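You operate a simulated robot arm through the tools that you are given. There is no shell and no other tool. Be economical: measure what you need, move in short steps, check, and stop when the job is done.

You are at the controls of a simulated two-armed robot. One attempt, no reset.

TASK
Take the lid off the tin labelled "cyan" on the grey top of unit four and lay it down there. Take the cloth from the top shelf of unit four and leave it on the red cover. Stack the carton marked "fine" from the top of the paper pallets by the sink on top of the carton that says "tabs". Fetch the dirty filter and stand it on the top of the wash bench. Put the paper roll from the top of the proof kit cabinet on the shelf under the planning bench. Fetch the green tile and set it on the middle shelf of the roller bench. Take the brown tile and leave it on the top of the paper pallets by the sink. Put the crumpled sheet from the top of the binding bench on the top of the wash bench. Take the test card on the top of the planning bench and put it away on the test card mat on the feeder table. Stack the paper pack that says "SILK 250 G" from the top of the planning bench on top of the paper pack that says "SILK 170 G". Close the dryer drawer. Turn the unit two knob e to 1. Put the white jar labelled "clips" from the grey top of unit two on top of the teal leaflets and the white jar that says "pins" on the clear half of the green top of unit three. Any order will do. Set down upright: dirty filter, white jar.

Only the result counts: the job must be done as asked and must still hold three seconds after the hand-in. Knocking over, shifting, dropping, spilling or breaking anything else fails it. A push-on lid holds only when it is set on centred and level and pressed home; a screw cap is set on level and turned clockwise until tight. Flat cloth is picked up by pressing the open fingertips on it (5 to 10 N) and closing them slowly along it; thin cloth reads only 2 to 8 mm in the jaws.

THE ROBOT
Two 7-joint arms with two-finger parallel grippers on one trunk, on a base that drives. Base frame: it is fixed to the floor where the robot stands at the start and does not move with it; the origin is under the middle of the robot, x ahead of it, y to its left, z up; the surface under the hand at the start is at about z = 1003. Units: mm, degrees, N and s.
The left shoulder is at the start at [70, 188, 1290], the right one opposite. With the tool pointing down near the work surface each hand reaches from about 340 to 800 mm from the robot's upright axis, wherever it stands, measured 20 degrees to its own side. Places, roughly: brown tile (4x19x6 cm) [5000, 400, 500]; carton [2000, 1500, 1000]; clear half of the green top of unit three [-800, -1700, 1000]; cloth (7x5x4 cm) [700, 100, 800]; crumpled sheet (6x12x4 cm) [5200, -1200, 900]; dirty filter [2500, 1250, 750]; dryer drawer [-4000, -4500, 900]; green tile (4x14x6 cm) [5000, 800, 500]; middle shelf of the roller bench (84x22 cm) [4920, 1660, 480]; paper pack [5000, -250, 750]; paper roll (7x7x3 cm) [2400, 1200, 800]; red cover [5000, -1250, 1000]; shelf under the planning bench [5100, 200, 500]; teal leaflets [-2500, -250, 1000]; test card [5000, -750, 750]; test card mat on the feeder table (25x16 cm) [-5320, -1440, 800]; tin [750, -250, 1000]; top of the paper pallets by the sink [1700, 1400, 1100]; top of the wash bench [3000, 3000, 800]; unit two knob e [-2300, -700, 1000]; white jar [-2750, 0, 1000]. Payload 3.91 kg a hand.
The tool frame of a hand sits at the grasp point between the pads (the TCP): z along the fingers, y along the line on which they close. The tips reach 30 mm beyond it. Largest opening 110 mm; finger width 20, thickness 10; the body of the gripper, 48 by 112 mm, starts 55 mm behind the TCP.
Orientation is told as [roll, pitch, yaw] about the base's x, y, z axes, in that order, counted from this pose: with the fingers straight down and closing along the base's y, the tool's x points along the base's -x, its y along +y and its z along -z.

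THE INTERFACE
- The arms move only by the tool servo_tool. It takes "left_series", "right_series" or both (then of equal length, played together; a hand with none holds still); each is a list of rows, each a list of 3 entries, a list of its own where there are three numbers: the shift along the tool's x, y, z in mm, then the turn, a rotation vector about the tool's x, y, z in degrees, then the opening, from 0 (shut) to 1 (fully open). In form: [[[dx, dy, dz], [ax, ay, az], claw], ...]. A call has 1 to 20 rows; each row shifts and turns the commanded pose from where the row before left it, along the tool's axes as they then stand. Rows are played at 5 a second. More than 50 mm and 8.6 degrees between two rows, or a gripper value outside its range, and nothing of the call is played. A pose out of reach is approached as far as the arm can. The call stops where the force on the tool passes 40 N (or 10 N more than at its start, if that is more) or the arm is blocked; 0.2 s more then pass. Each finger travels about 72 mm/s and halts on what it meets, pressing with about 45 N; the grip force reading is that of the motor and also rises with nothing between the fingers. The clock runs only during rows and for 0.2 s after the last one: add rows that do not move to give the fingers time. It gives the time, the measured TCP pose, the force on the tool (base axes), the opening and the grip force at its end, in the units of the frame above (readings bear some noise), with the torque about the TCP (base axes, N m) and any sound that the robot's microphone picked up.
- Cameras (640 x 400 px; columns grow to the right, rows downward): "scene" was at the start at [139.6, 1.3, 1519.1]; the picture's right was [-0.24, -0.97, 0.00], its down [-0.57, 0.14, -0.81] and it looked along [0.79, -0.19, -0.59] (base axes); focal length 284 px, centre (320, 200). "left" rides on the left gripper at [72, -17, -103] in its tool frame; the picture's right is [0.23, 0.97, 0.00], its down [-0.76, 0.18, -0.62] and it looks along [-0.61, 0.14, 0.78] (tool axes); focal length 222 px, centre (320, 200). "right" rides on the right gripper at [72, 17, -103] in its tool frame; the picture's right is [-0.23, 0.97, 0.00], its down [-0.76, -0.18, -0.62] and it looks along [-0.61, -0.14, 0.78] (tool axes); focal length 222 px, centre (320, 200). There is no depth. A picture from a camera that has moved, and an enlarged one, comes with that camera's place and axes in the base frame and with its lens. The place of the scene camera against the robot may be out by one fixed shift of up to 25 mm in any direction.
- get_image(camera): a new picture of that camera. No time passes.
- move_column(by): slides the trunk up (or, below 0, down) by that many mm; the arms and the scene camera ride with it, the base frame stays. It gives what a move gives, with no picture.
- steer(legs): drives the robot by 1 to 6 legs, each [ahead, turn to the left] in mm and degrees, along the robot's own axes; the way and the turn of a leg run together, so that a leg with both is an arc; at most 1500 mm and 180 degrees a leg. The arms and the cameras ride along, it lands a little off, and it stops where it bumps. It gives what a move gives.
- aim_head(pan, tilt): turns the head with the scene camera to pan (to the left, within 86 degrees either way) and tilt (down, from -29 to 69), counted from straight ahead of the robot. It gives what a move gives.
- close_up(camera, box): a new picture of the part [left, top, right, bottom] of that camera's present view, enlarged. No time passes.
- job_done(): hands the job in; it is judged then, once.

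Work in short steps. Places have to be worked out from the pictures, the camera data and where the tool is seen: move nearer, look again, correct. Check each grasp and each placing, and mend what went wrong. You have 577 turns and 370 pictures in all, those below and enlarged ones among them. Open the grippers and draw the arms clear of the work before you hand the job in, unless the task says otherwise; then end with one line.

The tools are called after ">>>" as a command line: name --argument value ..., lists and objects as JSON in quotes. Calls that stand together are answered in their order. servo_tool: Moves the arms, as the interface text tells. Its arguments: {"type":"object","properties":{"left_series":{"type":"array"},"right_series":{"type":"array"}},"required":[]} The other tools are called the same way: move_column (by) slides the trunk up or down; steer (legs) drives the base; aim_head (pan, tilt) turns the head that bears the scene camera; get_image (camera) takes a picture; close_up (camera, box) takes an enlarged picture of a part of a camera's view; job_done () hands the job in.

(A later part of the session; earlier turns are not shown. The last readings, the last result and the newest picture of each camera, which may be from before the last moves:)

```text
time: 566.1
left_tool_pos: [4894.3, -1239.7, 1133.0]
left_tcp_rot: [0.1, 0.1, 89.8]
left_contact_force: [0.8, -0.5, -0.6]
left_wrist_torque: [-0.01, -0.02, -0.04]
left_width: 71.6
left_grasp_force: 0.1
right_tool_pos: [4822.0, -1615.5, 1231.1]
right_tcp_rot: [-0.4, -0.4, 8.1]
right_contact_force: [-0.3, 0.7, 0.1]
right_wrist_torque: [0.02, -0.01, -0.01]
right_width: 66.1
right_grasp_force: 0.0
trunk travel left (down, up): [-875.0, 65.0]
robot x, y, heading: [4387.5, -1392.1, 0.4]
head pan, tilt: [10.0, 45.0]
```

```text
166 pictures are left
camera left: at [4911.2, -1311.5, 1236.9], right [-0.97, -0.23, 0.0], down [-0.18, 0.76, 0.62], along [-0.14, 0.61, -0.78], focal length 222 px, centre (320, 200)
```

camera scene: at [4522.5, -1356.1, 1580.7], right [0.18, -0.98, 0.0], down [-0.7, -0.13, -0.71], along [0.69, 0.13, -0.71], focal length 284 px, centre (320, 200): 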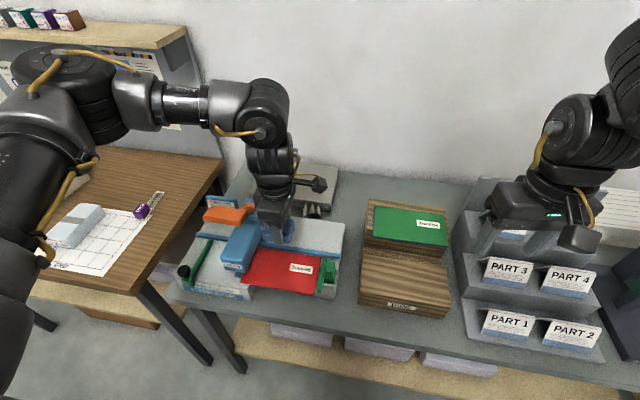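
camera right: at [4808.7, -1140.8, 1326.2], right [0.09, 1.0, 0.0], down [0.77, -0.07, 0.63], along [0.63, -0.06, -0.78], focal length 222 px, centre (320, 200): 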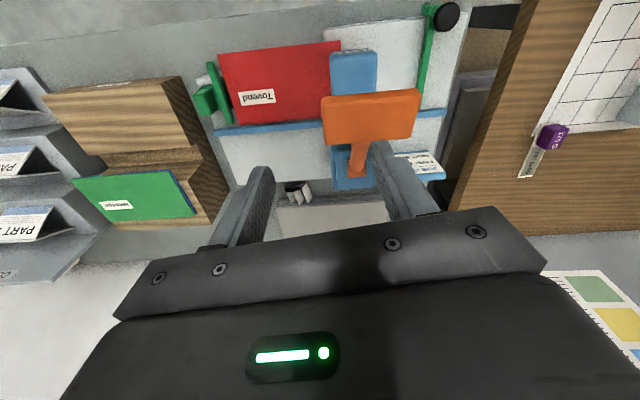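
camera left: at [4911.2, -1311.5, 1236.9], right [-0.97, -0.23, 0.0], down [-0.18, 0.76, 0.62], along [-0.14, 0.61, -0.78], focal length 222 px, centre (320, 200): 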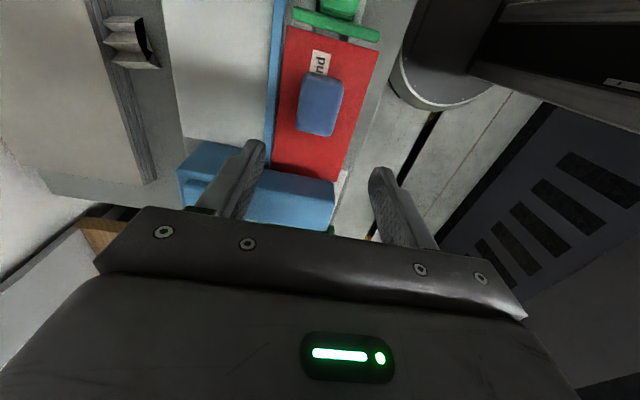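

Cloth rests on the red cover. Now the crumpled sheet (~(5130, −1240)): move the left hand over toward it.

>>> steer --legs '[[50, 0]]'

>>> servo_tool --left_series '[[[0, -40, 0], [0, 0, 0], 0.9], [[0, -40, 0], [0, 0, 0], 0.9], [[0, -40, 0], [0, 0, 0], 0.9], [[0, 0, 0], [0, 0, 0], 0.9]]'

>>> get_image --camera "left"

>>> get_image --camera "scene"

```text
time: 567.0
left_tool_pos: [4935.4, -1239.2, 1138.0]
left_tcp_rot: [-0.5, -0.1, 89.9]
left_contact_force: [-0.2, -0.1, -0.1]
left_wrist_torque: [-0.03, 0.05, 0.01]
left_width: 71.5
left_grasp_force: 0.0
right_tool_pos: [4863.8, -1614.3, 1233.3]
right_tcp_rot: [-0.4, -1.0, 8.4]
right_contact_force: [0.7, -0.1, -0.1]
right_wrist_torque: [0.03, 0.01, 0.0]
right_width: 66.1
right_grasp_force: 0.0
trunk travel left (down, up): [-875.0, 65.0]
robot x, y, heading: [4437.7, -1394.7, 0.5]
head pan, tilt: [10.0, 45.0]
```

```text
time: 568.0
left_tool_pos: [5062.8, -1238.0, 1136.3]
left_tcp_rot: [-0.2, 0.0, 89.8]
left_contact_force: [-0.3, -0.4, -0.2]
left_wrist_torque: [-0.03, -0.01, 0.01]
left_width: 99.1
left_grasp_force: 0.0
right_tool_pos: [4871.2, -1614.4, 1231.9]
right_tcp_rot: [-0.4, -0.6, 8.3]
right_contact_force: [-0.4, -0.3, 0.0]
right_wrist_torque: [0.0, 0.05, 0.0]
right_width: 65.9
right_grasp_force: 0.0
trunk travel left (down, up): [-875.0, 65.0]
robot x, y, heading: [4439.7, -1392.6, 0.4]
head pan, tilt: [10.0, 45.0]
```

```text
165 pictures are left
camera left: at [5079.2, -1310.3, 1239.6], right [-0.97, -0.22, 0.0], down [-0.18, 0.76, 0.62], along [-0.14, 0.61, -0.78], focal length 222 px, centre (320, 200)
```

left: 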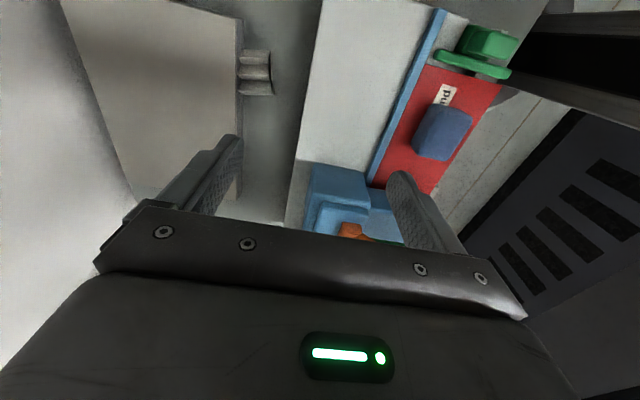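

```text
164 pictures are left
camera scene: at [4575.0, -1355.3, 1580.4], right [0.18, -0.98, 0.0], down [-0.7, -0.13, -0.71], along [0.69, 0.13, -0.71], focal length 284 px, centre (320, 200)
```

scene: 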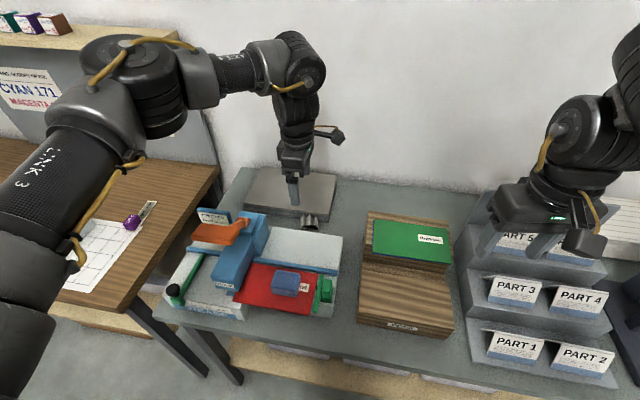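

Zoom in on the crumpled sheet from both cameras.

>>> close_up --camera "left" --box '[180, 20, 340, 120]'

>>> close_up --camera "scene" --box '[230, 150, 370, 260]'

```text
4.00 times, centred on (260, 70) of left
camera zoom: at [5079.2, -1310.3, 1239.6], right [-0.97, -0.22, 0.0], down [-0.18, 0.76, 0.62], along [-0.14, 0.61, -0.78], focal length 888 px, centre (560, 720)
```

zoom: 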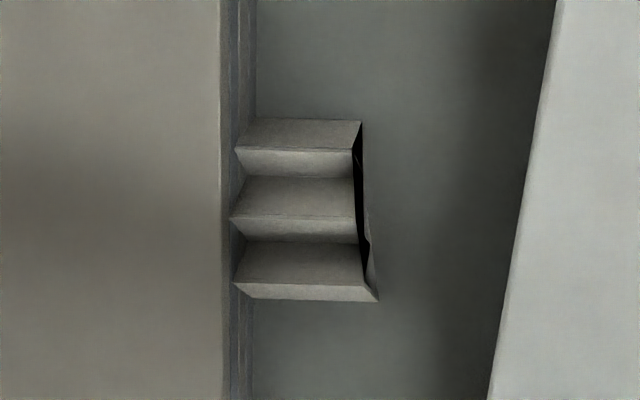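

```text
3.64 times, centred on (300, 205) of scene
camera zoom: at [4575.0, -1355.3, 1580.4], right [0.18, -0.98, 0.0], down [-0.7, -0.13, -0.71], along [0.69, 0.13, -0.71], focal length 1033 px, centre (393, 182)
```

zoom: 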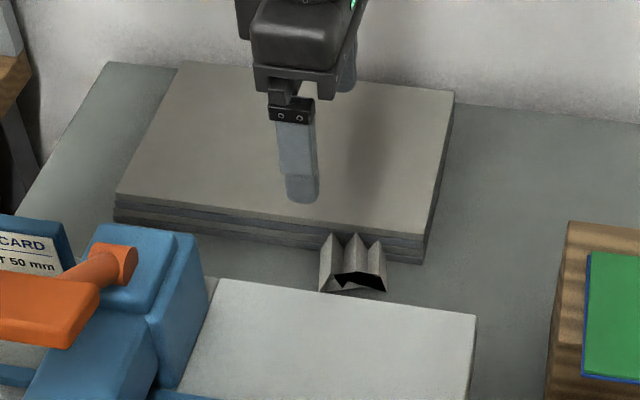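

Sheet occupies x 5131–5175, y −1262…−1205, up against the boards; grip along y. Rotate the left hand to yaw 180.

>>> servo_tool --left_series '[[[0, 0, 0], [0, 0, -8.2], 0.9], [[0, 0, 0], [0, 0, -8.2], 0.9], [[0, 0, 0], [0, 0, -8.2], 0.9], [[0, 0, 0], [0, 0, -8.2], 0.9], [[0, 0, 0], [0, 0, -8.2], 0.9], [[0, 0, 0], [0, 0, -8.2], 0.9], [[0, 0, 0], [0, 0, -8.2], 0.9], [[0, 0, 0], [0, 0, -8.2], 0.9], [[0, 0, 0], [0, 0, -8.2], 0.9], [[0, 0, 0], [0, 0, -8.2], 0.9], [[0, 0, 0], [0, 0, -8.2], 0.9], [[0, 0, 0], [0, 0, 0], 0.9]]'

>>> get_image --camera "left"

```text
time: 570.6
left_tool_pos: [5060.0, -1239.0, 1136.3]
left_tcp_rot: [0.0, 0.3, -179.9]
left_contact_force: [0.6, 0.1, -0.6]
left_wrist_torque: [0.01, 0.0, 0.04]
left_width: 98.8
left_grasp_force: 0.1
right_tool_pos: [4868.8, -1614.5, 1233.1]
right_tcp_rot: [-0.4, -0.7, 8.5]
right_contact_force: [-0.1, 0.6, -0.1]
right_wrist_torque: [-0.02, -0.02, 0.02]
right_width: 65.9
right_grasp_force: 0.1
trunk travel left (down, up): [-875.0, 65.0]
robot x, y, heading: [4439.1, -1392.7, 0.5]
head pan, tilt: [10.0, 45.0]
```

```text
161 pictures are left
camera left: at [5131.6, -1221.5, 1239.7], right [0.23, -0.97, 0.0], down [-0.76, -0.18, 0.62], along [-0.6, -0.14, -0.79], focal length 222 px, centre (320, 200)
```

left: 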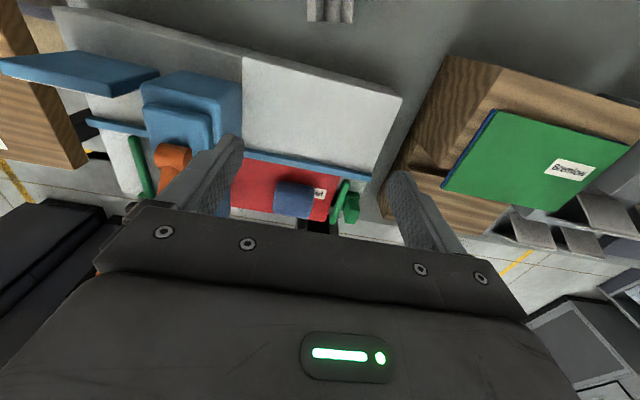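

Feasible. Move over the sheet (5150, −1233) and descend to z≈1030.

>>> servo_tool --left_series '[[[30, -2, 20], [0, 0, 0], 0.9], [[30, -2, 20], [0, 0, 0], 0.9], [[30, -2, 20], [0, 0, 0], 0.9], [[0, 0, 30], [0, 0, 0], 0.9], [[0, 0, 15], [0, 0, 0], 0.9], [[0, 0, 0], [0, 0, 0], 0.9]]'

>>> get_image --camera "left"

>>> close_up --camera "scene" --box '[230, 130, 390, 260]'

```text
time: 572.0
left_tool_pos: [5134.7, -1242.6, 1034.9]
left_tcp_rot: [-0.1, 0.4, 180.1]
left_contact_force: [0.0, 0.3, -0.9]
left_wrist_torque: [0.04, 0.01, 0.0]
left_width: 99.1
left_grasp_force: 0.0
left hand out of reach, approached as far as the arm can: row 3, 5
right_tool_pos: [4868.2, -1616.8, 1232.9]
right_tcp_rot: [-0.5, -0.8, 8.4]
right_contact_force: [0.4, -0.7, -0.2]
right_wrist_torque: [-0.01, 0.03, 0.0]
right_width: 66.2
right_grasp_force: 0.0
trunk travel left (down, up): [-875.0, 65.0]
robot x, y, heading: [4439.9, -1396.5, 0.5]
head pan, tilt: [10.0, 45.0]
```

```text
160 pictures are left
camera left: at [5206.4, -1225.1, 1138.2], right [0.23, -0.97, 0.0], down [-0.77, -0.18, 0.62], along [-0.6, -0.14, -0.79], focal length 222 px, centre (320, 200)
```

left: 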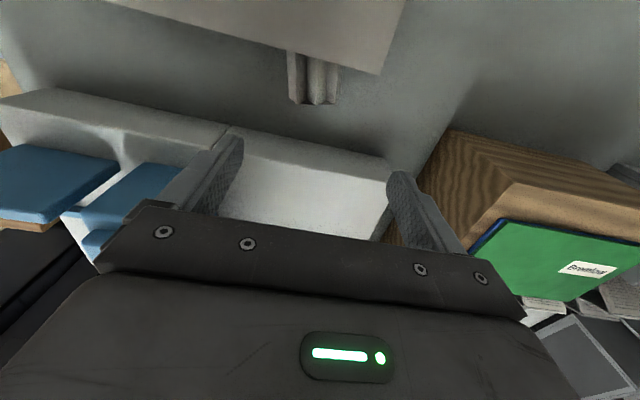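

```text
3.08 times, centred on (310, 195) of scene
camera zoom: at [4571.8, -1357.2, 1580.8], right [0.18, -0.98, 0.0], down [-0.7, -0.13, -0.71], along [0.7, 0.13, -0.71], focal length 874 px, centre (351, 215)
```

zoom: 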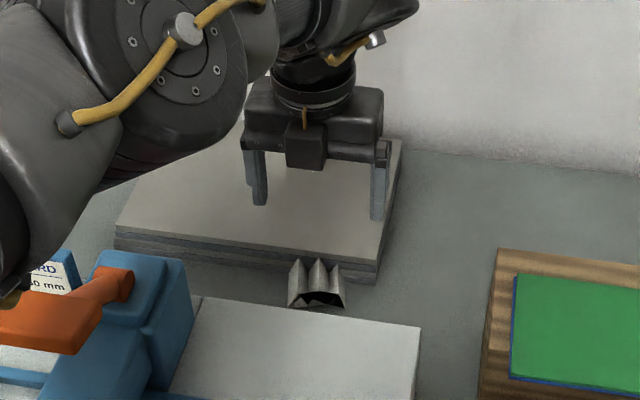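

Slightly out of reach. Raise a little, turn the base 10° right so the target lies on the left arm's favoured side, then return.

>>> servo_tool --left_series '[[[-20, 0, -40], [0, 0, 0], 0.9], [[-20, 0, -40], [0, 0, 0], 0.9], [[0, 0, 0], [0, 0, 0], 0.9]]'

>>> steer --legs '[[25, -10]]'

>>> servo_tool --left_series '[[[10, -30, 0], [0, 0, -5], 0.8], [[10, -35, 0], [0, 0, -5], 0.8], [[10, -35, 10], [0, 0, 0], 0.8], [[0, 0, 0], [0, 0, 0], 0.8]]'

>>> get_image --camera "left"

```text
time: 572.8
left_tool_pos: [5094.2, -1241.7, 1113.6]
left_tcp_rot: [-0.1, 0.3, -180.0]
left_contact_force: [0.5, 0.1, 0.0]
left_wrist_torque: [-0.02, -0.03, -0.01]
left_width: 98.9
left_grasp_force: 0.1
right_tool_pos: [4869.2, -1614.5, 1232.5]
right_tcp_rot: [-0.3, -0.7, 8.4]
right_contact_force: [0.5, 0.5, 0.0]
right_wrist_torque: [0.01, 0.01, 0.02]
right_width: 66.3
right_grasp_force: 0.1
trunk travel left (down, up): [-875.0, 65.0]
robot x, y, heading: [4436.8, -1391.8, 0.4]
head pan, tilt: [10.0, 45.0]
```

```text
time: 573.7
left_tool_pos: [5105.6, -1267.4, 1114.4]
left_tcp_rot: [0.1, 0.4, 177.5]
left_contact_force: [-0.7, 0.3, -0.1]
left_wrist_torque: [-0.04, 0.03, 0.01]
left_width: 99.0
left_grasp_force: 0.1
right_tool_pos: [4867.0, -1618.9, 1243.2]
right_tcp_rot: [3.6, -3.1, 7.1]
right_contact_force: [-0.6, 0.4, -0.8]
right_wrist_torque: [-0.06, -0.02, -0.01]
right_width: 65.8
right_grasp_force: 0.1
trunk travel left (down, up): [-875.0, 65.0]
robot x, y, heading: [4443.5, -1391.3, -2.0]
head pan, tilt: [10.0, 45.0]
stopped in leg 1: the robot was blocked; the commanded pose is now the measured one
```

```text
time: 574.7
left_tool_pos: [5132.2, -1171.1, 1103.7]
left_tcp_rot: [0.0, 0.3, -172.7]
left_contact_force: [-0.4, 0.5, 0.1]
left_wrist_torque: [0.04, 0.03, 0.0]
left_width: 87.8
left_grasp_force: 0.1
right_tool_pos: [4868.9, -1623.8, 1242.2]
right_tcp_rot: [3.8, -3.1, 6.9]
right_contact_force: [0.5, 0.0, -0.6]
right_wrist_torque: [0.05, 0.0, 0.0]
right_width: 65.9
right_grasp_force: 0.1
trunk travel left (down, up): [-875.0, 65.0]
robot x, y, heading: [4443.8, -1391.9, -2.1]
head pan, tilt: [10.0, 45.0]
```

```text
158 pictures are left
camera left: at [5202.3, -1144.9, 1208.0], right [0.35, -0.94, 0.0], down [-0.74, -0.27, 0.62], along [-0.58, -0.22, -0.79], focal length 222 px, centre (320, 200)
```

left: 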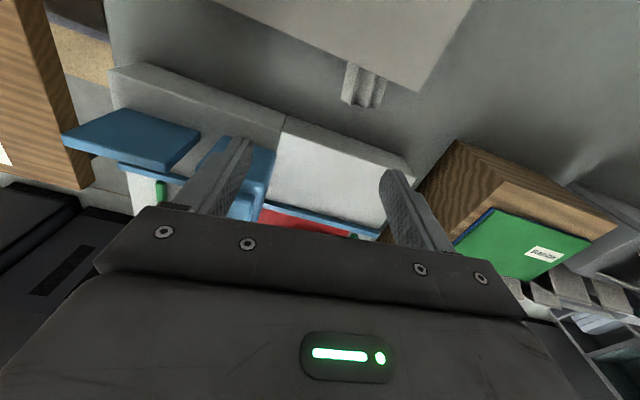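

Blocked, and the right hand was pushed a bit. Check the right side.

>>> aim_head --pan -30 --tilt 40

>>> get_image --camera "scene"

>>> get_image --camera "right"

```text
time: 575.7
left_tool_pos: [5132.5, -1172.0, 1104.1]
left_tcp_rot: [0.1, 0.2, -172.6]
left_contact_force: [-0.1, -0.8, 0.0]
left_wrist_torque: [0.01, 0.01, -0.02]
left_width: 87.8
left_grasp_force: 0.1
right_tool_pos: [4867.4, -1622.1, 1242.9]
right_tcp_rot: [3.8, -3.0, 6.9]
right_contact_force: [-0.3, 0.4, -0.4]
right_wrist_torque: [0.0, 0.01, 0.0]
right_width: 66.0
right_grasp_force: 0.1
trunk travel left (down, up): [-875.0, 65.0]
robot x, y, heading: [4442.5, -1392.3, -1.8]
head pan, tilt: [-30.0, 40.0]
```

```text
157 pictures are left
camera scene: at [4571.4, -1417.8, 1587.9], right [-0.53, -0.85, 0.0], down [-0.55, 0.34, -0.77], along [0.65, -0.41, -0.64], focal length 284 px, centre (320, 200)
```

scene: 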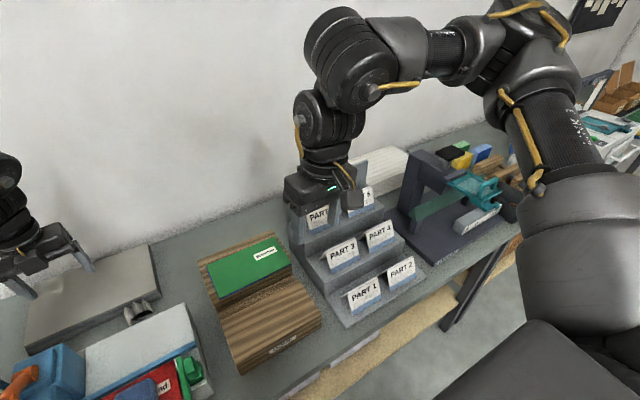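

```text
156 pictures are left
camera right: at [4789.2, -1623.3, 1342.3], right [0.1, 0.99, 0.08], down [0.75, -0.13, 0.65], along [0.65, -0.01, -0.76], focal length 222 px, centre (320, 200)
```

right: 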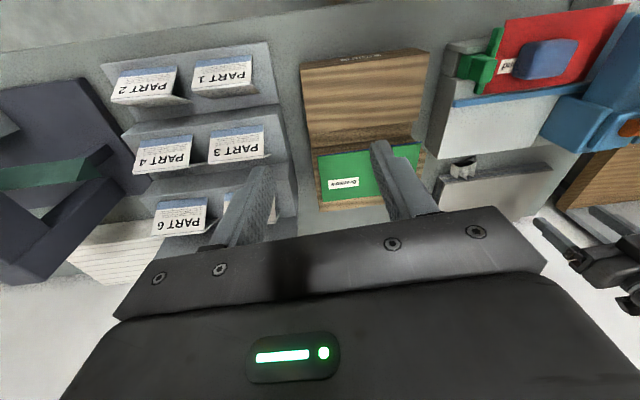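

The base simply touched the bench. I'll tuck the right hand, back 15 mm, lower the trunk 110 for better reach, and bring the left hand back over the sheet.

>>> servo_tool --left_series '[[[0, 22, 0], [0, 0, 7.3], 0.8], [[0, 22, 0], [0, 0, 0], 0.8], [[0, 22, 0], [0, 0, 0], 0.8], [[0, 0, 0], [0, 0, 0], 0.8]]' --right_series '[[[26, 33, 0], [0, 0, 0], 0.6], [[26, 33, 0], [0, 0, 0], 0.6], [[26, 33, 0], [0, 0, 0], 0.6], [[0, 0, 0], [0, 0, 0], 0.6]]'

>>> move_column --by -80

>>> get_image --camera "left"

```text
time: 576.7
left_tool_pos: [5135.0, -1236.6, 1105.3]
left_tcp_rot: [0.1, 0.3, -180.0]
left_contact_force: [0.5, -0.7, -0.1]
left_wrist_torque: [0.01, -0.02, 0.02]
left_width: 88.1
left_grasp_force: 0.1
right_tool_pos: [4868.1, -1622.4, 1241.6]
right_tcp_rot: [3.7, -3.0, 7.0]
right_contact_force: [-0.3, -0.1, -0.4]
right_wrist_torque: [-0.01, 0.03, 0.02]
right_width: 65.8
right_grasp_force: 0.0
right hand out of reach, approached as far as the arm can: row 1, 2, 3
trunk travel left (down, up): [-875.0, 65.0]
robot x, y, heading: [4441.3, -1393.8, -2.0]
head pan, tilt: [-30.0, 40.0]
```

```text
time: 577.9
left_tool_pos: [5135.7, -1236.8, 1023.3]
left_tcp_rot: [-0.1, 0.4, -179.9]
left_contact_force: [-0.2, -0.7, 0.4]
left_wrist_torque: [0.0, 0.02, 0.0]
left_width: 87.9
left_grasp_force: 0.0
right_tool_pos: [4867.9, -1623.6, 1162.8]
right_tcp_rot: [3.9, -3.0, 7.0]
right_contact_force: [-0.2, -0.6, -0.1]
right_wrist_torque: [0.01, 0.06, -0.01]
right_width: 65.8
right_grasp_force: 0.0
trunk travel left (down, up): [-795.0, 145.0]
robot x, y, heading: [4444.3, -1393.1, -2.1]
head pan, tilt: [-30.0, 40.0]
```

```text
155 pictures are left
camera left: at [5207.8, -1218.7, 1128.7], right [0.23, -0.97, 0.0], down [-0.76, -0.18, 0.62], along [-0.6, -0.14, -0.79], focal length 222 px, centre (320, 200)
```

left: 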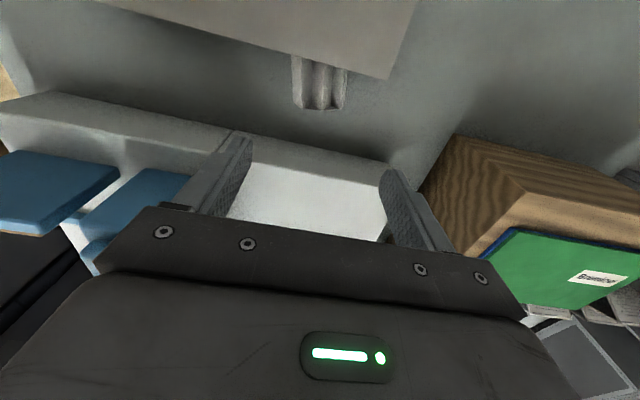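

Advance 15 mm and descend toward the sheet.

>>> servo_tool --left_series '[[[8, -2, 25], [0, 0, 0], 0.8], [[7, -2, 25], [0, 0, 0], 0.8], [[0, 0, 20], [0, 0, 0], 0.8], [[0, 0, 0], [0, 0, 0], 0.8]]'

>>> get_image --camera "left"

>>> aim_head --pan 10 --tilt 45

>>> close_up --camera "scene" --box '[230, 130, 390, 260]'

```text
time: 578.9
left_tool_pos: [5151.1, -1232.3, 954.8]
left_tcp_rot: [0.0, 0.2, -180.0]
left_contact_force: [0.7, 0.3, 0.0]
left_wrist_torque: [-0.04, 0.01, -0.01]
left_width: 87.9
left_grasp_force: 0.0
right_tool_pos: [4867.6, -1622.3, 1162.2]
right_tcp_rot: [3.9, -3.0, 7.0]
right_contact_force: [0.7, 1.2, 0.4]
right_wrist_torque: [-0.01, 0.0, 0.02]
right_width: 66.1
right_grasp_force: 0.0
trunk travel left (down, up): [-795.0, 145.0]
robot x, y, heading: [4447.1, -1391.0, -2.3]
head pan, tilt: [-30.0, 40.0]
```

```text
154 pictures are left
camera left: at [5223.5, -1214.6, 1058.7], right [0.23, -0.97, 0.0], down [-0.76, -0.18, 0.62], along [-0.6, -0.14, -0.79], focal length 222 px, centre (320, 200)
```

left: 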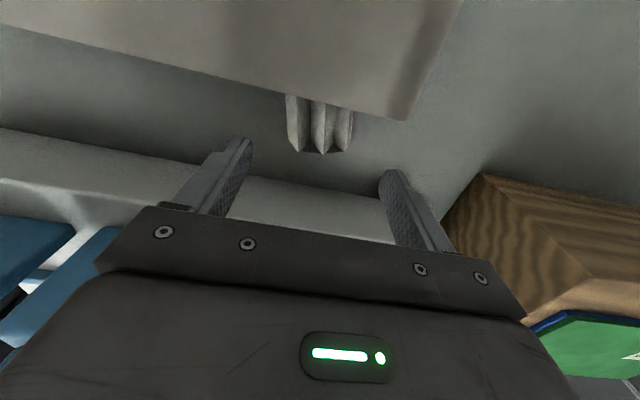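

```text
time: 580.0
left_tool_pos: [5151.4, -1233.6, 955.1]
left_tcp_rot: [0.0, 0.3, -179.9]
left_contact_force: [-0.2, 0.9, 0.2]
left_wrist_torque: [0.0, -0.01, -0.02]
left_width: 87.8
left_grasp_force: 0.0
right_tool_pos: [4869.4, -1622.6, 1162.7]
right_tcp_rot: [3.7, -2.9, 6.9]
right_contact_force: [-0.1, 0.2, -1.0]
right_wrist_torque: [0.04, 0.01, -0.04]
right_width: 65.8
right_grasp_force: 0.1
trunk travel left (down, up): [-795.0, 145.0]
robot x, y, heading: [4444.7, -1393.8, -2.2]
head pan, tilt: [10.0, 45.0]
```

```text
3.08 times, centred on (310, 195) of scene
camera zoom: at [4579.6, -1361.7, 1500.7], right [0.14, -0.99, 0.0], down [-0.7, -0.1, -0.71], along [0.7, 0.1, -0.71], focal length 874 px, centre (351, 215)
```

zoom: 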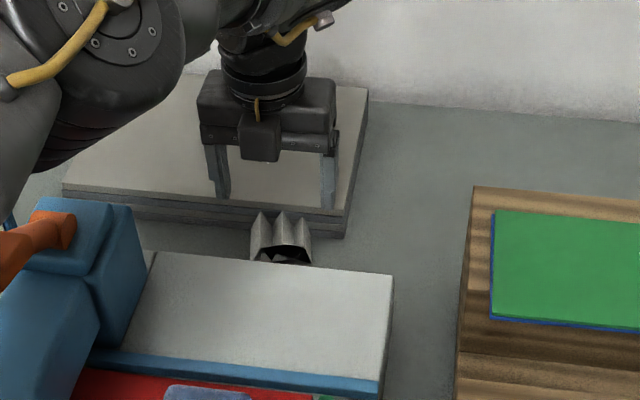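

Board edge is at x≈5190, sheet front ≈ 5139; TCP at 5155 is fine. Descend to ~918.

>>> servo_tool --left_series '[[[5, 0, 15], [0, 0, 0], 0.8], [[0, 0, 12], [0, 0, 0], 0.8], [[0, 0, 8], [0, 0, 0], 0.8], [[0, 0, 0], [0, 0, 0], 0.8]]'

>>> get_image --camera "left"

```text
time: 581.0
left_tool_pos: [5152.0, -1234.3, 919.7]
left_tcp_rot: [0.0, 0.4, -179.9]
left_contact_force: [-0.9, -0.1, -0.5]
left_wrist_torque: [0.0, 0.0, 0.0]
left_width: 88.0
left_grasp_force: 0.0
left hand out of reach, approached as far as the arm can: row 2
right_tool_pos: [4868.6, -1622.7, 1162.9]
right_tcp_rot: [3.8, -3.1, 7.0]
right_contact_force: [0.0, -0.2, -0.4]
right_wrist_torque: [-0.01, 0.01, 0.01]
right_width: 65.9
right_grasp_force: 0.0
trunk travel left (down, up): [-795.0, 145.0]
robot x, y, heading: [4444.9, -1395.1, -2.0]
head pan, tilt: [10.0, 45.0]
```

```text
152 pictures are left
camera left: at [5224.0, -1216.9, 1023.6], right [0.23, -0.97, 0.0], down [-0.77, -0.18, 0.62], along [-0.6, -0.14, -0.79], focal length 222 px, centre (320, 200)
```

left: 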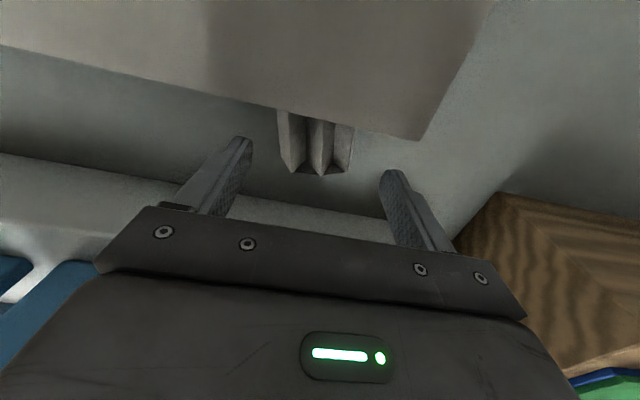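

Lower 5 mm more and close gently.

>>> servo_tool --left_series '[[[0, 0, 5], [0, 0, 0], 0.8], [[0, 0, 0], [0, 0, 0], 0.6], [[0, 0, 0], [0, 0, 0], 0.5], [[0, 0, 0], [0, 0, 0], 0.4], [[0, 0, 0], [0, 0, 0], 0.4]]'

>>> get_image --camera "left"

```text
time: 582.2
left_tool_pos: [5150.2, -1235.8, 915.5]
left_tcp_rot: [0.2, 0.3, -179.8]
left_contact_force: [-0.2, 1.1, -1.1]
left_wrist_torque: [0.01, -0.05, 0.02]
left_width: 43.8
left_grasp_force: 0.0
right_tool_pos: [4867.9, -1622.7, 1162.7]
right_tcp_rot: [3.8, -3.0, 7.0]
right_contact_force: [0.0, -1.0, 0.5]
right_wrist_torque: [0.0, 0.03, 0.01]
right_width: 66.1
right_grasp_force: 0.0
trunk travel left (down, up): [-795.0, 145.0]
robot x, y, heading: [4444.3, -1394.8, -2.1]
head pan, tilt: [10.0, 45.0]
```

```text
151 pictures are left
camera left: at [5223.1, -1217.2, 1019.0], right [0.23, -0.97, 0.01], down [-0.76, -0.18, 0.62], along [-0.6, -0.15, -0.79], focal length 222 px, centre (320, 200)
```

left: 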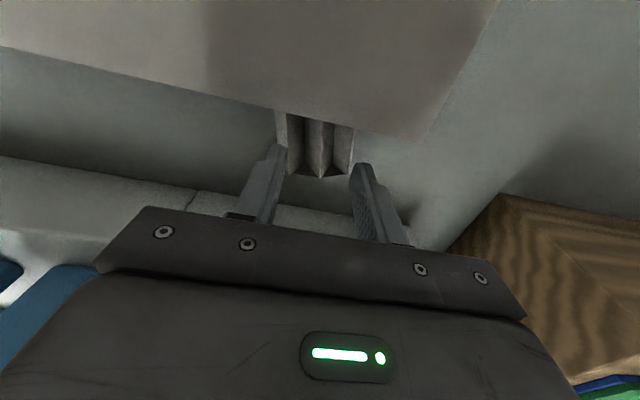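

The fingers closed to 44 mm with no grip force. Zoom to see where they are relative to the sheet.

>>> close_up --camera "left" --box '[220, 90, 420, 220]'

>>> close_up --camera "scene" --box '[240, 150, 360, 240]'

```text
3.08 times, centred on (320, 155) of left
camera zoom: at [5223.1, -1217.2, 1019.0], right [0.23, -0.97, 0.01], down [-0.76, -0.18, 0.62], along [-0.6, -0.15, -0.79], focal length 684 px, centre (320, 338)
```

zoom: 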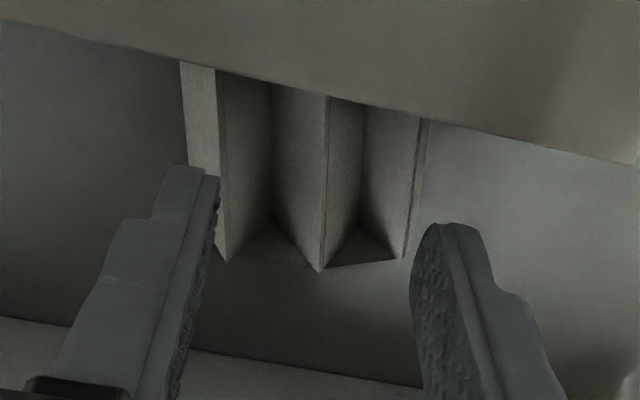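

```text
4.44 times, centred on (300, 195) of scene
camera zoom: at [4579.5, -1361.5, 1500.7], right [0.14, -0.99, 0.0], down [-0.7, -0.1, -0.71], along [0.7, 0.1, -0.71], focal length 1263 px, centre (409, 222)
```

zoom: 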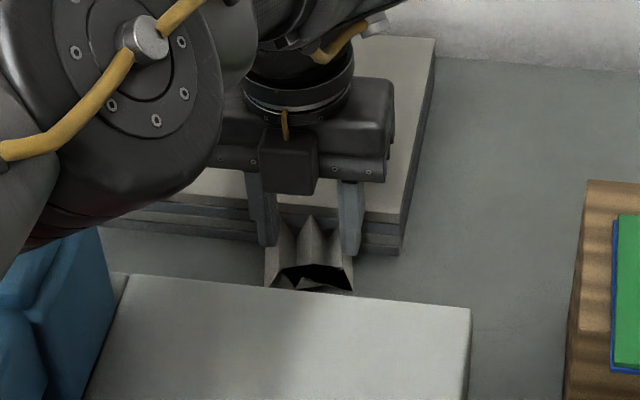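

Fingers flank the upper ridges only. Open, lower ~10 mm, then close further.

>>> servo_tool --left_series '[[[0, 0, 0], [0, 0, 0], 0.7], [[2, 0, 6], [0, 0, 0], 0.7], [[0, 0, 5], [0, 0, 0], 0.7], [[0, 0, 0], [0, 0, 0], 0.7]]'

>>> servo_tool --left_series '[[[0, 0, 0], [0, 0, 0], 0.5], [[0, 0, 0], [0, 0, 0], 0.4], [[0, 0, 0], [0, 0, 0], 0.3], [[0, 0, 0], [0, 0, 0], 0.25], [[0, 0, 0], [0, 0, 0], 0.25]]'

>>> close_up --camera "scene" --box '[240, 150, 360, 240]'

```text
time: 583.2
left_tool_pos: [5148.3, -1238.7, 906.3]
left_tcp_rot: [0.1, 0.4, -179.7]
left_contact_force: [1.0, -1.2, 0.2]
left_wrist_torque: [-0.01, -0.02, 0.03]
left_width: 77.3
left_grasp_force: 0.1
left hand out of reach, approached as far as the arm can: row 2
right_tool_pos: [4868.9, -1622.5, 1162.0]
right_tcp_rot: [3.9, -3.0, 7.1]
right_contact_force: [0.4, 0.8, 0.0]
right_wrist_torque: [0.01, -0.03, 0.01]
right_width: 66.3
right_grasp_force: 0.1
trunk travel left (down, up): [-795.0, 145.0]
robot x, y, heading: [4444.0, -1394.6, -1.7]
head pan, tilt: [10.0, 45.0]
```

```text
time: 584.4
left_tool_pos: [5147.8, -1238.8, 906.0]
left_tcp_rot: [0.2, 0.5, -179.8]
left_contact_force: [-0.8, 0.9, 1.6]
left_wrist_torque: [0.0, -0.01, 0.03]
left_width: 59.0
left_grasp_force: 45.3
right_tool_pos: [4867.6, -1622.6, 1162.8]
right_tcp_rot: [3.8, -3.0, 7.0]
right_contact_force: [-1.1, -0.1, -0.1]
right_wrist_torque: [0.01, -0.01, 0.04]
right_width: 65.9
right_grasp_force: 0.0
trunk travel left (down, up): [-795.0, 145.0]
robot x, y, heading: [4443.4, -1395.1, -2.3]
head pan, tilt: [10.0, 45.0]
```

```text
4.44 times, centred on (300, 195) of scene
camera zoom: at [4579.5, -1361.5, 1500.7], right [0.14, -0.99, 0.0], down [-0.7, -0.1, -0.71], along [0.7, 0.1, -0.71], focal length 1263 px, centre (409, 222)
```

zoom: 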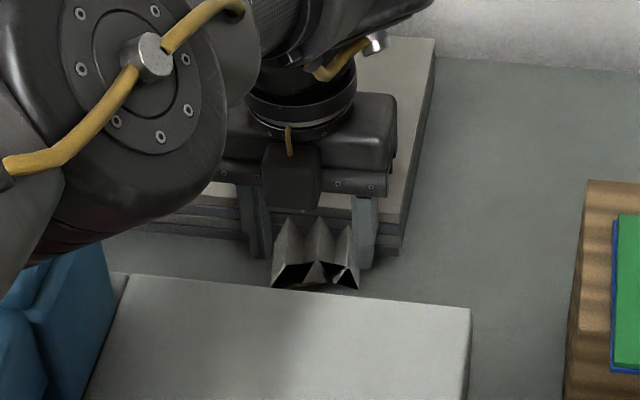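

Gripped at 59 mm with 45 N. Lift slowly and check.

>>> servo_tool --left_series '[[[0, 0, -8], [0, 0, 0], 0.45], [[-2, 0, -20], [0, 0, 0], 0.45], [[-5, 0, -35], [0, 0, 0], 0.45], [[-5, 0, -40], [0, 0, 0], 0.45], [[0, 0, 0], [0, 0, 0], 0.45]]'

>>> get_image --camera "left"

>>> close_up --camera "scene" --box '[230, 100, 390, 240]'

```text
time: 585.6
left_tool_pos: [5138.5, -1237.9, 1007.8]
left_tcp_rot: [0.0, 0.3, -180.0]
left_contact_force: [0.0, -0.2, -0.6]
left_wrist_torque: [0.01, 0.03, -0.01]
left_width: 58.5
left_grasp_force: 44.5
right_tool_pos: [4868.9, -1623.7, 1162.1]
right_tcp_rot: [3.8, -3.0, 7.0]
right_contact_force: [0.1, 0.2, 0.0]
right_wrist_torque: [0.02, 0.01, 0.01]
right_width: 66.1
right_grasp_force: 0.1
trunk travel left (down, up): [-795.0, 145.0]
robot x, y, heading: [4443.2, -1392.1, -2.1]
head pan, tilt: [10.0, 45.0]
```

```text
147 pictures are left
camera left: at [5209.9, -1219.8, 1111.7], right [0.23, -0.97, 0.0], down [-0.76, -0.18, 0.62], along [-0.6, -0.14, -0.79], focal length 222 px, centre (320, 200)
```

left: 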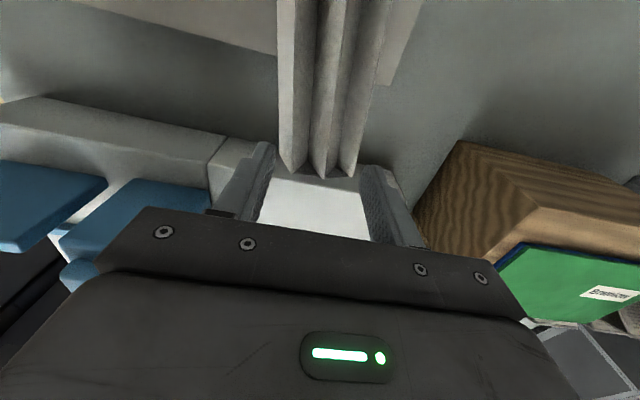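

```text
2.86 times, centred on (310, 170) of scene
camera zoom: at [4580.3, -1361.6, 1500.6], right [0.14, -0.99, 0.0], down [-0.7, -0.1, -0.71], along [0.7, 0.1, -0.71], focal length 812 px, centre (349, 286)
```

zoom: 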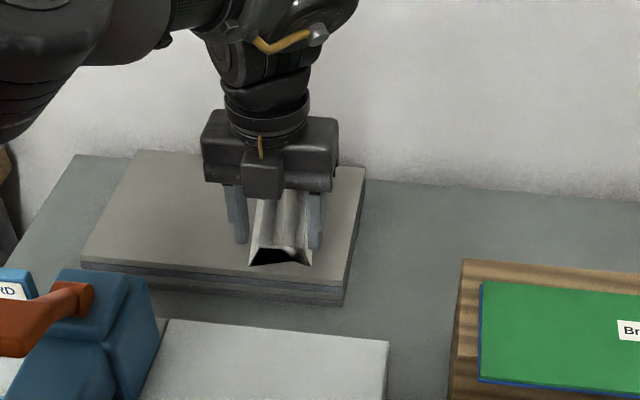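

The sheet is 12 cm long and held well. Raise and retract the left hand, then go for the paper packs.

>>> servo_tool --left_series '[[[0, 0, -40], [0, 0, 0], 0.45], [[-10, 0, -40], [0, 0, 0], 0.45], [[-40, 0, -25], [0, 0, 0], 0.45], [[-45, 0, 0], [0, 0, 0], 0.45], [[-45, 0, 0], [0, 0, 0], 0.45], [[-45, 0, 0], [0, 0, 0], 0.45], [[-45, 0, 0], [0, 0, 0], 0.45], [[-45, 0, 0], [0, 0, 0], 0.45], [[-40, 0, 0], [0, 0, 0], 0.45]]'

>>> get_image --camera "scene"

```text
time: 587.6
left_tool_pos: [4820.6, -1238.3, 1112.2]
left_tcp_rot: [0.0, 0.4, -179.8]
left_contact_force: [-0.1, -0.1, -0.3]
left_wrist_torque: [0.02, -0.01, 0.0]
left_width: 58.3
left_grasp_force: 44.9
right_tool_pos: [4866.9, -1622.7, 1161.5]
right_tcp_rot: [3.8, -3.1, 7.0]
right_contact_force: [-0.4, 0.5, 0.3]
right_wrist_torque: [0.0, 0.01, 0.05]
right_width: 66.1
right_grasp_force: 0.1
trunk travel left (down, up): [-795.0, 145.0]
robot x, y, heading: [4445.3, -1395.4, -2.2]
head pan, tilt: [10.0, 45.0]
```

```text
145 pictures are left
camera scene: at [4578.2, -1361.6, 1500.8], right [0.14, -0.99, 0.0], down [-0.7, -0.1, -0.71], along [0.7, 0.1, -0.71], focal length 284 px, centre (320, 200)
```

scene: 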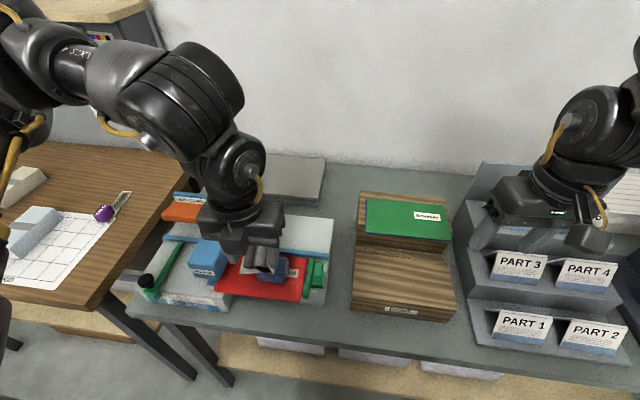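

Move north to about (4295, −390) facing the planning bench.

>>> steer --legs '[[-150, 0], [0, 92], [1000, 0], [0, -90]]'

>>> aim_head --pan -5 --tilt 40

>>> get_image --camera "scene"

```text
time: 601.5
left_tool_pos: [4656.2, -210.5, 1111.8]
left_tcp_rot: [-0.1, 0.3, -177.6]
left_contact_force: [0.2, 0.5, -0.2]
left_wrist_torque: [0.01, 0.03, -0.03]
left_width: 56.3
left_grasp_force: 45.1
right_tool_pos: [4718.1, -595.8, 1162.5]
right_tcp_rot: [3.8, -3.0, 9.2]
right_contact_force: [0.8, -0.3, -0.3]
right_wrist_torque: [0.0, -0.03, 0.04]
right_width: 66.0
right_grasp_force: 0.2
trunk travel left (down, up): [-795.0, 145.0]
robot x, y, heading: [4286.0, -380.3, 0.1]
head pan, tilt: [10.0, 45.0]
```

```text
time: 602.3
left_tool_pos: [4656.7, -212.1, 1113.9]
left_tcp_rot: [0.0, 0.2, -177.7]
left_contact_force: [0.4, -0.4, -1.0]
left_wrist_torque: [0.02, 0.02, 0.03]
left_width: 56.6
left_grasp_force: 44.9
right_tool_pos: [4716.8, -595.0, 1161.9]
right_tcp_rot: [3.8, -3.0, 9.3]
right_contact_force: [-0.2, -0.2, 0.2]
right_wrist_torque: [0.0, 0.01, -0.03]
right_width: 65.9
right_grasp_force: 0.1
trunk travel left (down, up): [-795.0, 145.0]
robot x, y, heading: [4285.3, -378.2, 0.4]
head pan, tilt: [-5.0, 40.0]
```

```text
144 pictures are left
camera scene: at [4424.0, -366.6, 1507.9], right [-0.08, -1.0, 0.0], down [-0.64, 0.05, -0.77], along [0.76, -0.06, -0.64], focal length 284 px, centre (320, 200)
```

scene: 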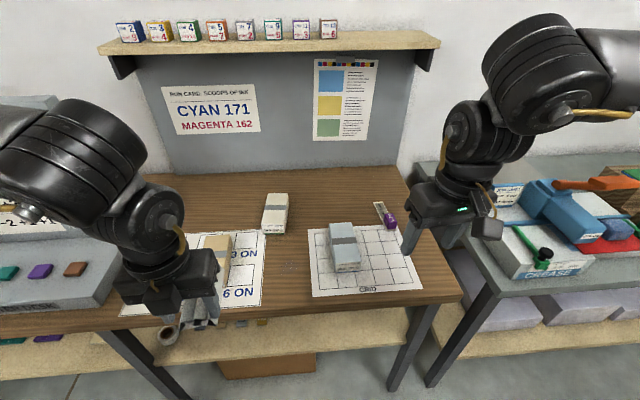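

Zoom on packs and the test card.

>>> close_up --camera "scene" --box '[190, 180, 310, 290]'

>>> close_up --camera "scene" --box '[300, 180, 440, 300]'

```text
3.64 times, centred on (250, 235) of scene
camera zoom: at [4424.0, -366.6, 1507.9], right [-0.08, -1.0, 0.0], down [-0.64, 0.05, -0.77], along [0.76, -0.06, -0.64], focal length 1033 px, centre (574, 73)
```

zoom: 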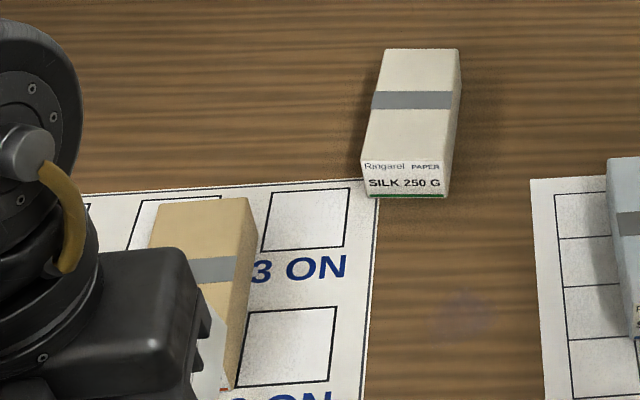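

```text
3.33 times, centred on (370, 240) of scene
camera zoom: at [4424.0, -366.6, 1507.9], right [-0.08, -1.0, 0.0], down [-0.64, 0.05, -0.77], along [0.76, -0.06, -0.64], focal length 947 px, centre (153, 67)
```

zoom: 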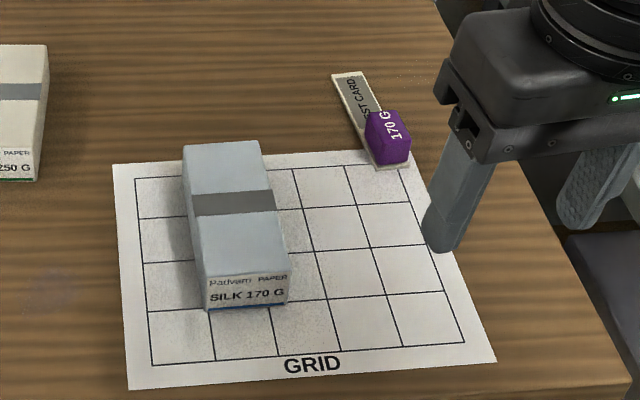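

SILK 250 G (≈5108, −276) goes onto SILK 170 G (≈4947, −478). Level the right hand and rotate it to yaw 180.

>>> servo_tool --right_series '[[[0, 0, 0], [3.8, 0, 0], 1], [[0, 0, 0], [0, 3, 0], 1], [[0, 0, 0], [0, 0, -8.5], 1], [[0, 0, 0], [0, 0, -8.5], 1], [[0, 0, 0], [0, 0, -8.5], 1], [[0, 0, 0], [0, 0, -8.5], 1], [[0, 0, 0], [0, 0, -8.5], 1], [[0, 0, 0], [0, 0, -8.5], 1], [[0, 0, 0], [0, 0, -8.5], 1], [[0, 0, 0], [0, 0, -8.5], 1], [[0, 0, 0], [0, 0, -8.5], 1], [[0, 0, 0], [0, 0, -8.5], 1], [[0, 0, 0], [0, 0, -8.5], 1], [[0, 0, 0], [0, 0, -8.5], 1], [[0, 0, 0], [0, 0, -8.5], 1], [[0, 0, 0], [0, 0, -8.5], 1], [[0, 0, 0], [0, 0, -8.5], 1], [[0, 0, 0], [0, 0, -8.5], 1], [[0, 0, 0], [0, 0, -8.5], 1], [[0, 0, 0], [0, 0, -8.5], 1]]'

>>> servo_tool --right_series '[[[0, 0, 0], [0, 0, -8.5], 1], [[0, 0, 0], [0, 0, -8.5], 1], [[0, 0, 0], [0, 0, -1], 1], [[0, 0, 0], [0, 0, 0], 1]]'

```text
time: 606.5
left_tool_pos: [4655.6, -212.6, 1111.9]
left_tcp_rot: [0.0, 0.3, -177.7]
left_contact_force: [-0.4, -0.3, -0.8]
left_wrist_torque: [0.02, 0.04, 0.01]
left_width: 56.6
left_grasp_force: 45.0
right_tool_pos: [4717.0, -595.2, 1162.8]
right_tcp_rot: [-3.4, -1.7, 162.5]
right_contact_force: [1.1, -0.3, -0.4]
right_wrist_torque: [0.02, 0.02, 0.02]
right_width: 110.1
right_grasp_force: 0.0
right hand out of reach, approached as far as the arm can: row 1
trunk travel left (down, up): [-795.0, 145.0]
robot x, y, heading: [4285.2, -379.1, 0.4]
head pan, tilt: [-5.0, 40.0]
```

```text
time: 607.5
left_tool_pos: [4657.8, -212.7, 1111.8]
left_tcp_rot: [0.0, 0.3, -177.7]
left_contact_force: [0.7, 0.5, 0.4]
left_wrist_torque: [-0.02, 0.02, 0.02]
left_width: 56.6
left_grasp_force: 44.9
right_tool_pos: [4716.5, -595.3, 1161.6]
right_tcp_rot: [-3.6, -0.6, -179.6]
right_contact_force: [0.1, -0.9, 0.1]
right_wrist_torque: [0.0, 0.03, -0.02]
right_width: 109.9
right_grasp_force: 0.1
trunk travel left (down, up): [-795.0, 145.0]
robot x, y, heading: [4287.6, -381.1, 0.2]
head pan, tilt: [-5.0, 40.0]
```

Fix the roll and move the base to about (4430, −140).

>>> servo_tool --right_series '[[[0, 0, 0], [-3.6, 0, 0], 1], [[0, 0, 0], [0, 0, 0], 1]]'

>>> steer --legs '[[0, 59], [280, 0], [0, -59]]'

>>> aim_head --pan -10 --tilt 40

>>> get_image --camera "scene"

>>> get_image --camera "right"

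```text
time: 608.1
left_tool_pos: [4656.6, -214.1, 1112.1]
left_tcp_rot: [-0.1, 0.4, -177.7]
left_contact_force: [-0.6, -0.2, 0.5]
left_wrist_torque: [0.03, -0.02, 0.02]
left_width: 56.6
left_grasp_force: 45.1
right_tool_pos: [4717.1, -594.9, 1161.8]
right_tcp_rot: [-0.1, -0.5, -179.7]
right_contact_force: [0.1, 0.0, 0.0]
right_wrist_torque: [-0.01, 0.0, 0.0]
right_width: 109.7
right_grasp_force: 0.0
trunk travel left (down, up): [-795.0, 145.0]
robot x, y, heading: [4285.3, -377.4, 0.2]
head pan, tilt: [-5.0, 40.0]
```

```text
time: 615.2
left_tool_pos: [4796.6, 31.6, 1112.7]
left_tcp_rot: [0.1, 0.3, -177.0]
left_contact_force: [-0.1, 0.0, -0.6]
left_wrist_torque: [0.01, 0.0, 0.01]
left_width: 56.5
left_grasp_force: 44.6
right_tool_pos: [4861.4, -349.5, 1161.8]
right_tcp_rot: [-0.1, -0.5, -179.0]
right_contact_force: [-0.2, -0.9, -0.4]
right_wrist_torque: [0.0, -0.02, -0.01]
right_width: 110.3
right_grasp_force: 0.0
trunk travel left (down, up): [-795.0, 145.0]
robot x, y, heading: [4425.9, -141.3, 0.5]
head pan, tilt: [-5.0, 40.0]
```

```text
time: 615.9
left_tool_pos: [4795.8, 31.7, 1112.4]
left_tcp_rot: [0.0, 0.3, -177.0]
left_contact_force: [-0.9, -0.2, 0.2]
left_wrist_torque: [0.03, 0.03, -0.03]
left_width: 56.4
left_grasp_force: 44.9
right_tool_pos: [4861.8, -351.4, 1162.9]
right_tcp_rot: [-0.1, -0.6, -179.0]
right_contact_force: [-0.4, -0.2, -1.0]
right_wrist_torque: [-0.01, 0.0, 0.01]
right_width: 110.1
right_grasp_force: 0.0
trunk travel left (down, up): [-795.0, 145.0]
robot x, y, heading: [4425.8, -143.0, 0.5]
head pan, tilt: [-10.0, 40.0]
```

```text
141 pictures are left
camera scene: at [4564.6, -133.1, 1508.0], right [-0.16, -0.99, 0.0], down [-0.63, 0.1, -0.77], along [0.76, -0.12, -0.64], focal length 284 px, centre (320, 200)
```

scene: 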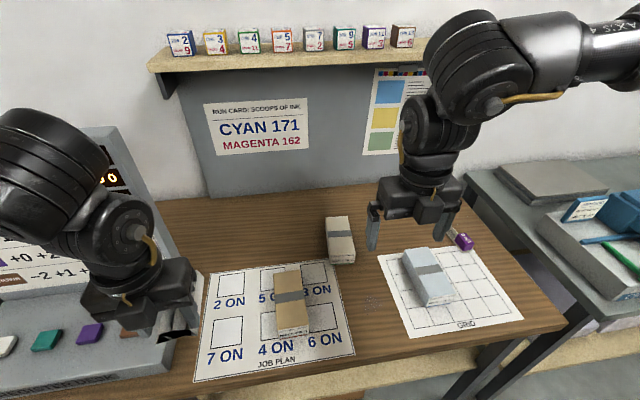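

```text
140 pictures are left
camera right: at [4933.7, -368.0, 1264.6], right [-0.21, -0.98, 0.0], down [-0.76, 0.16, 0.63], along [-0.62, 0.13, -0.78], focal length 222 px, centre (320, 200)
```

right: 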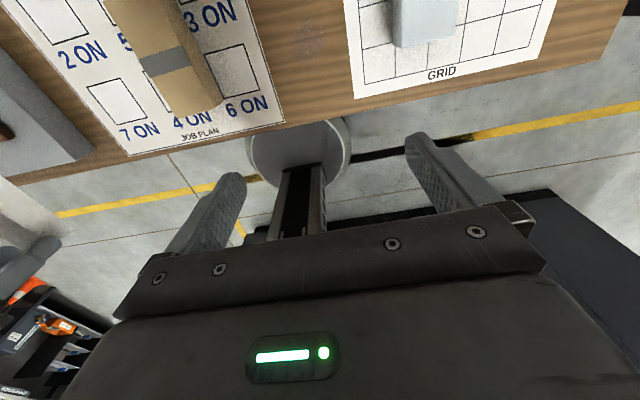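

Move the right hand over the SILK 250 G pack, descending to ~1010.

>>> servo_tool --right_series '[[[38, -12, 22], [0, 0, 0], 1], [[38, -12, 22], [0, 0, 0], 1], [[38, -12, 22], [0, 0, 0], 1], [[38, -12, 22], [0, 0, 0], 1], [[38, -12, 22], [0, 0, 0], 1], [[38, -12, 22], [0, 0, 0], 1], [[0, 0, 20], [0, 0, 0], 1], [[0, 0, 0], [0, 0, 0], 1]]'

>>> get_image --camera "right"

>>> close_up --camera "scene" --box '[240, 170, 440, 320]'

```text
time: 617.7
left_tool_pos: [4796.5, 31.2, 1113.6]
left_tcp_rot: [0.0, 0.3, -177.0]
left_contact_force: [-0.1, -0.3, 0.7]
left_wrist_torque: [0.02, 0.02, 0.0]
left_width: 56.5
left_grasp_force: 44.9
right_tool_pos: [4974.3, -429.1, 1051.5]
right_tcp_rot: [-0.2, -0.5, -179.1]
right_contact_force: [0.2, -1.1, 0.6]
right_wrist_torque: [-0.02, 0.01, 0.01]
right_width: 109.9
right_grasp_force: 0.2
right hand out of reach, approached as far as the arm can: row 1, 2, 3, 4, 5, 6, 7
trunk travel left (down, up): [-795.0, 145.0]
robot x, y, heading: [4425.5, -142.0, 1.0]
head pan, tilt: [-10.0, 40.0]
```

```text
139 pictures are left
camera right: at [5046.7, -446.2, 1153.4], right [-0.21, -0.98, 0.0], down [-0.76, 0.16, 0.63], along [-0.62, 0.13, -0.78], focal length 222 px, centre (320, 200)
```

right: 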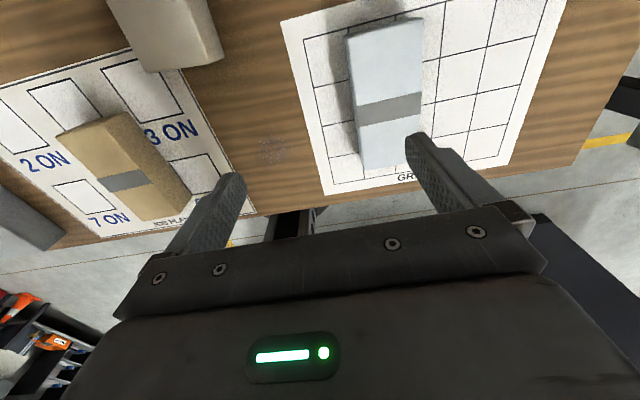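

```text
2.67 times, centred on (340, 245) of scene
camera zoom: at [4564.4, -132.9, 1508.0], right [-0.16, -0.99, 0.0], down [-0.63, 0.1, -0.77], along [0.76, -0.12, -0.64], focal length 758 px, centre (267, 80)
```

zoom: 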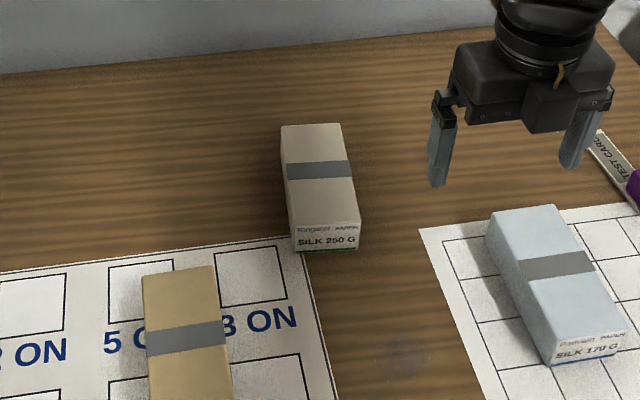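

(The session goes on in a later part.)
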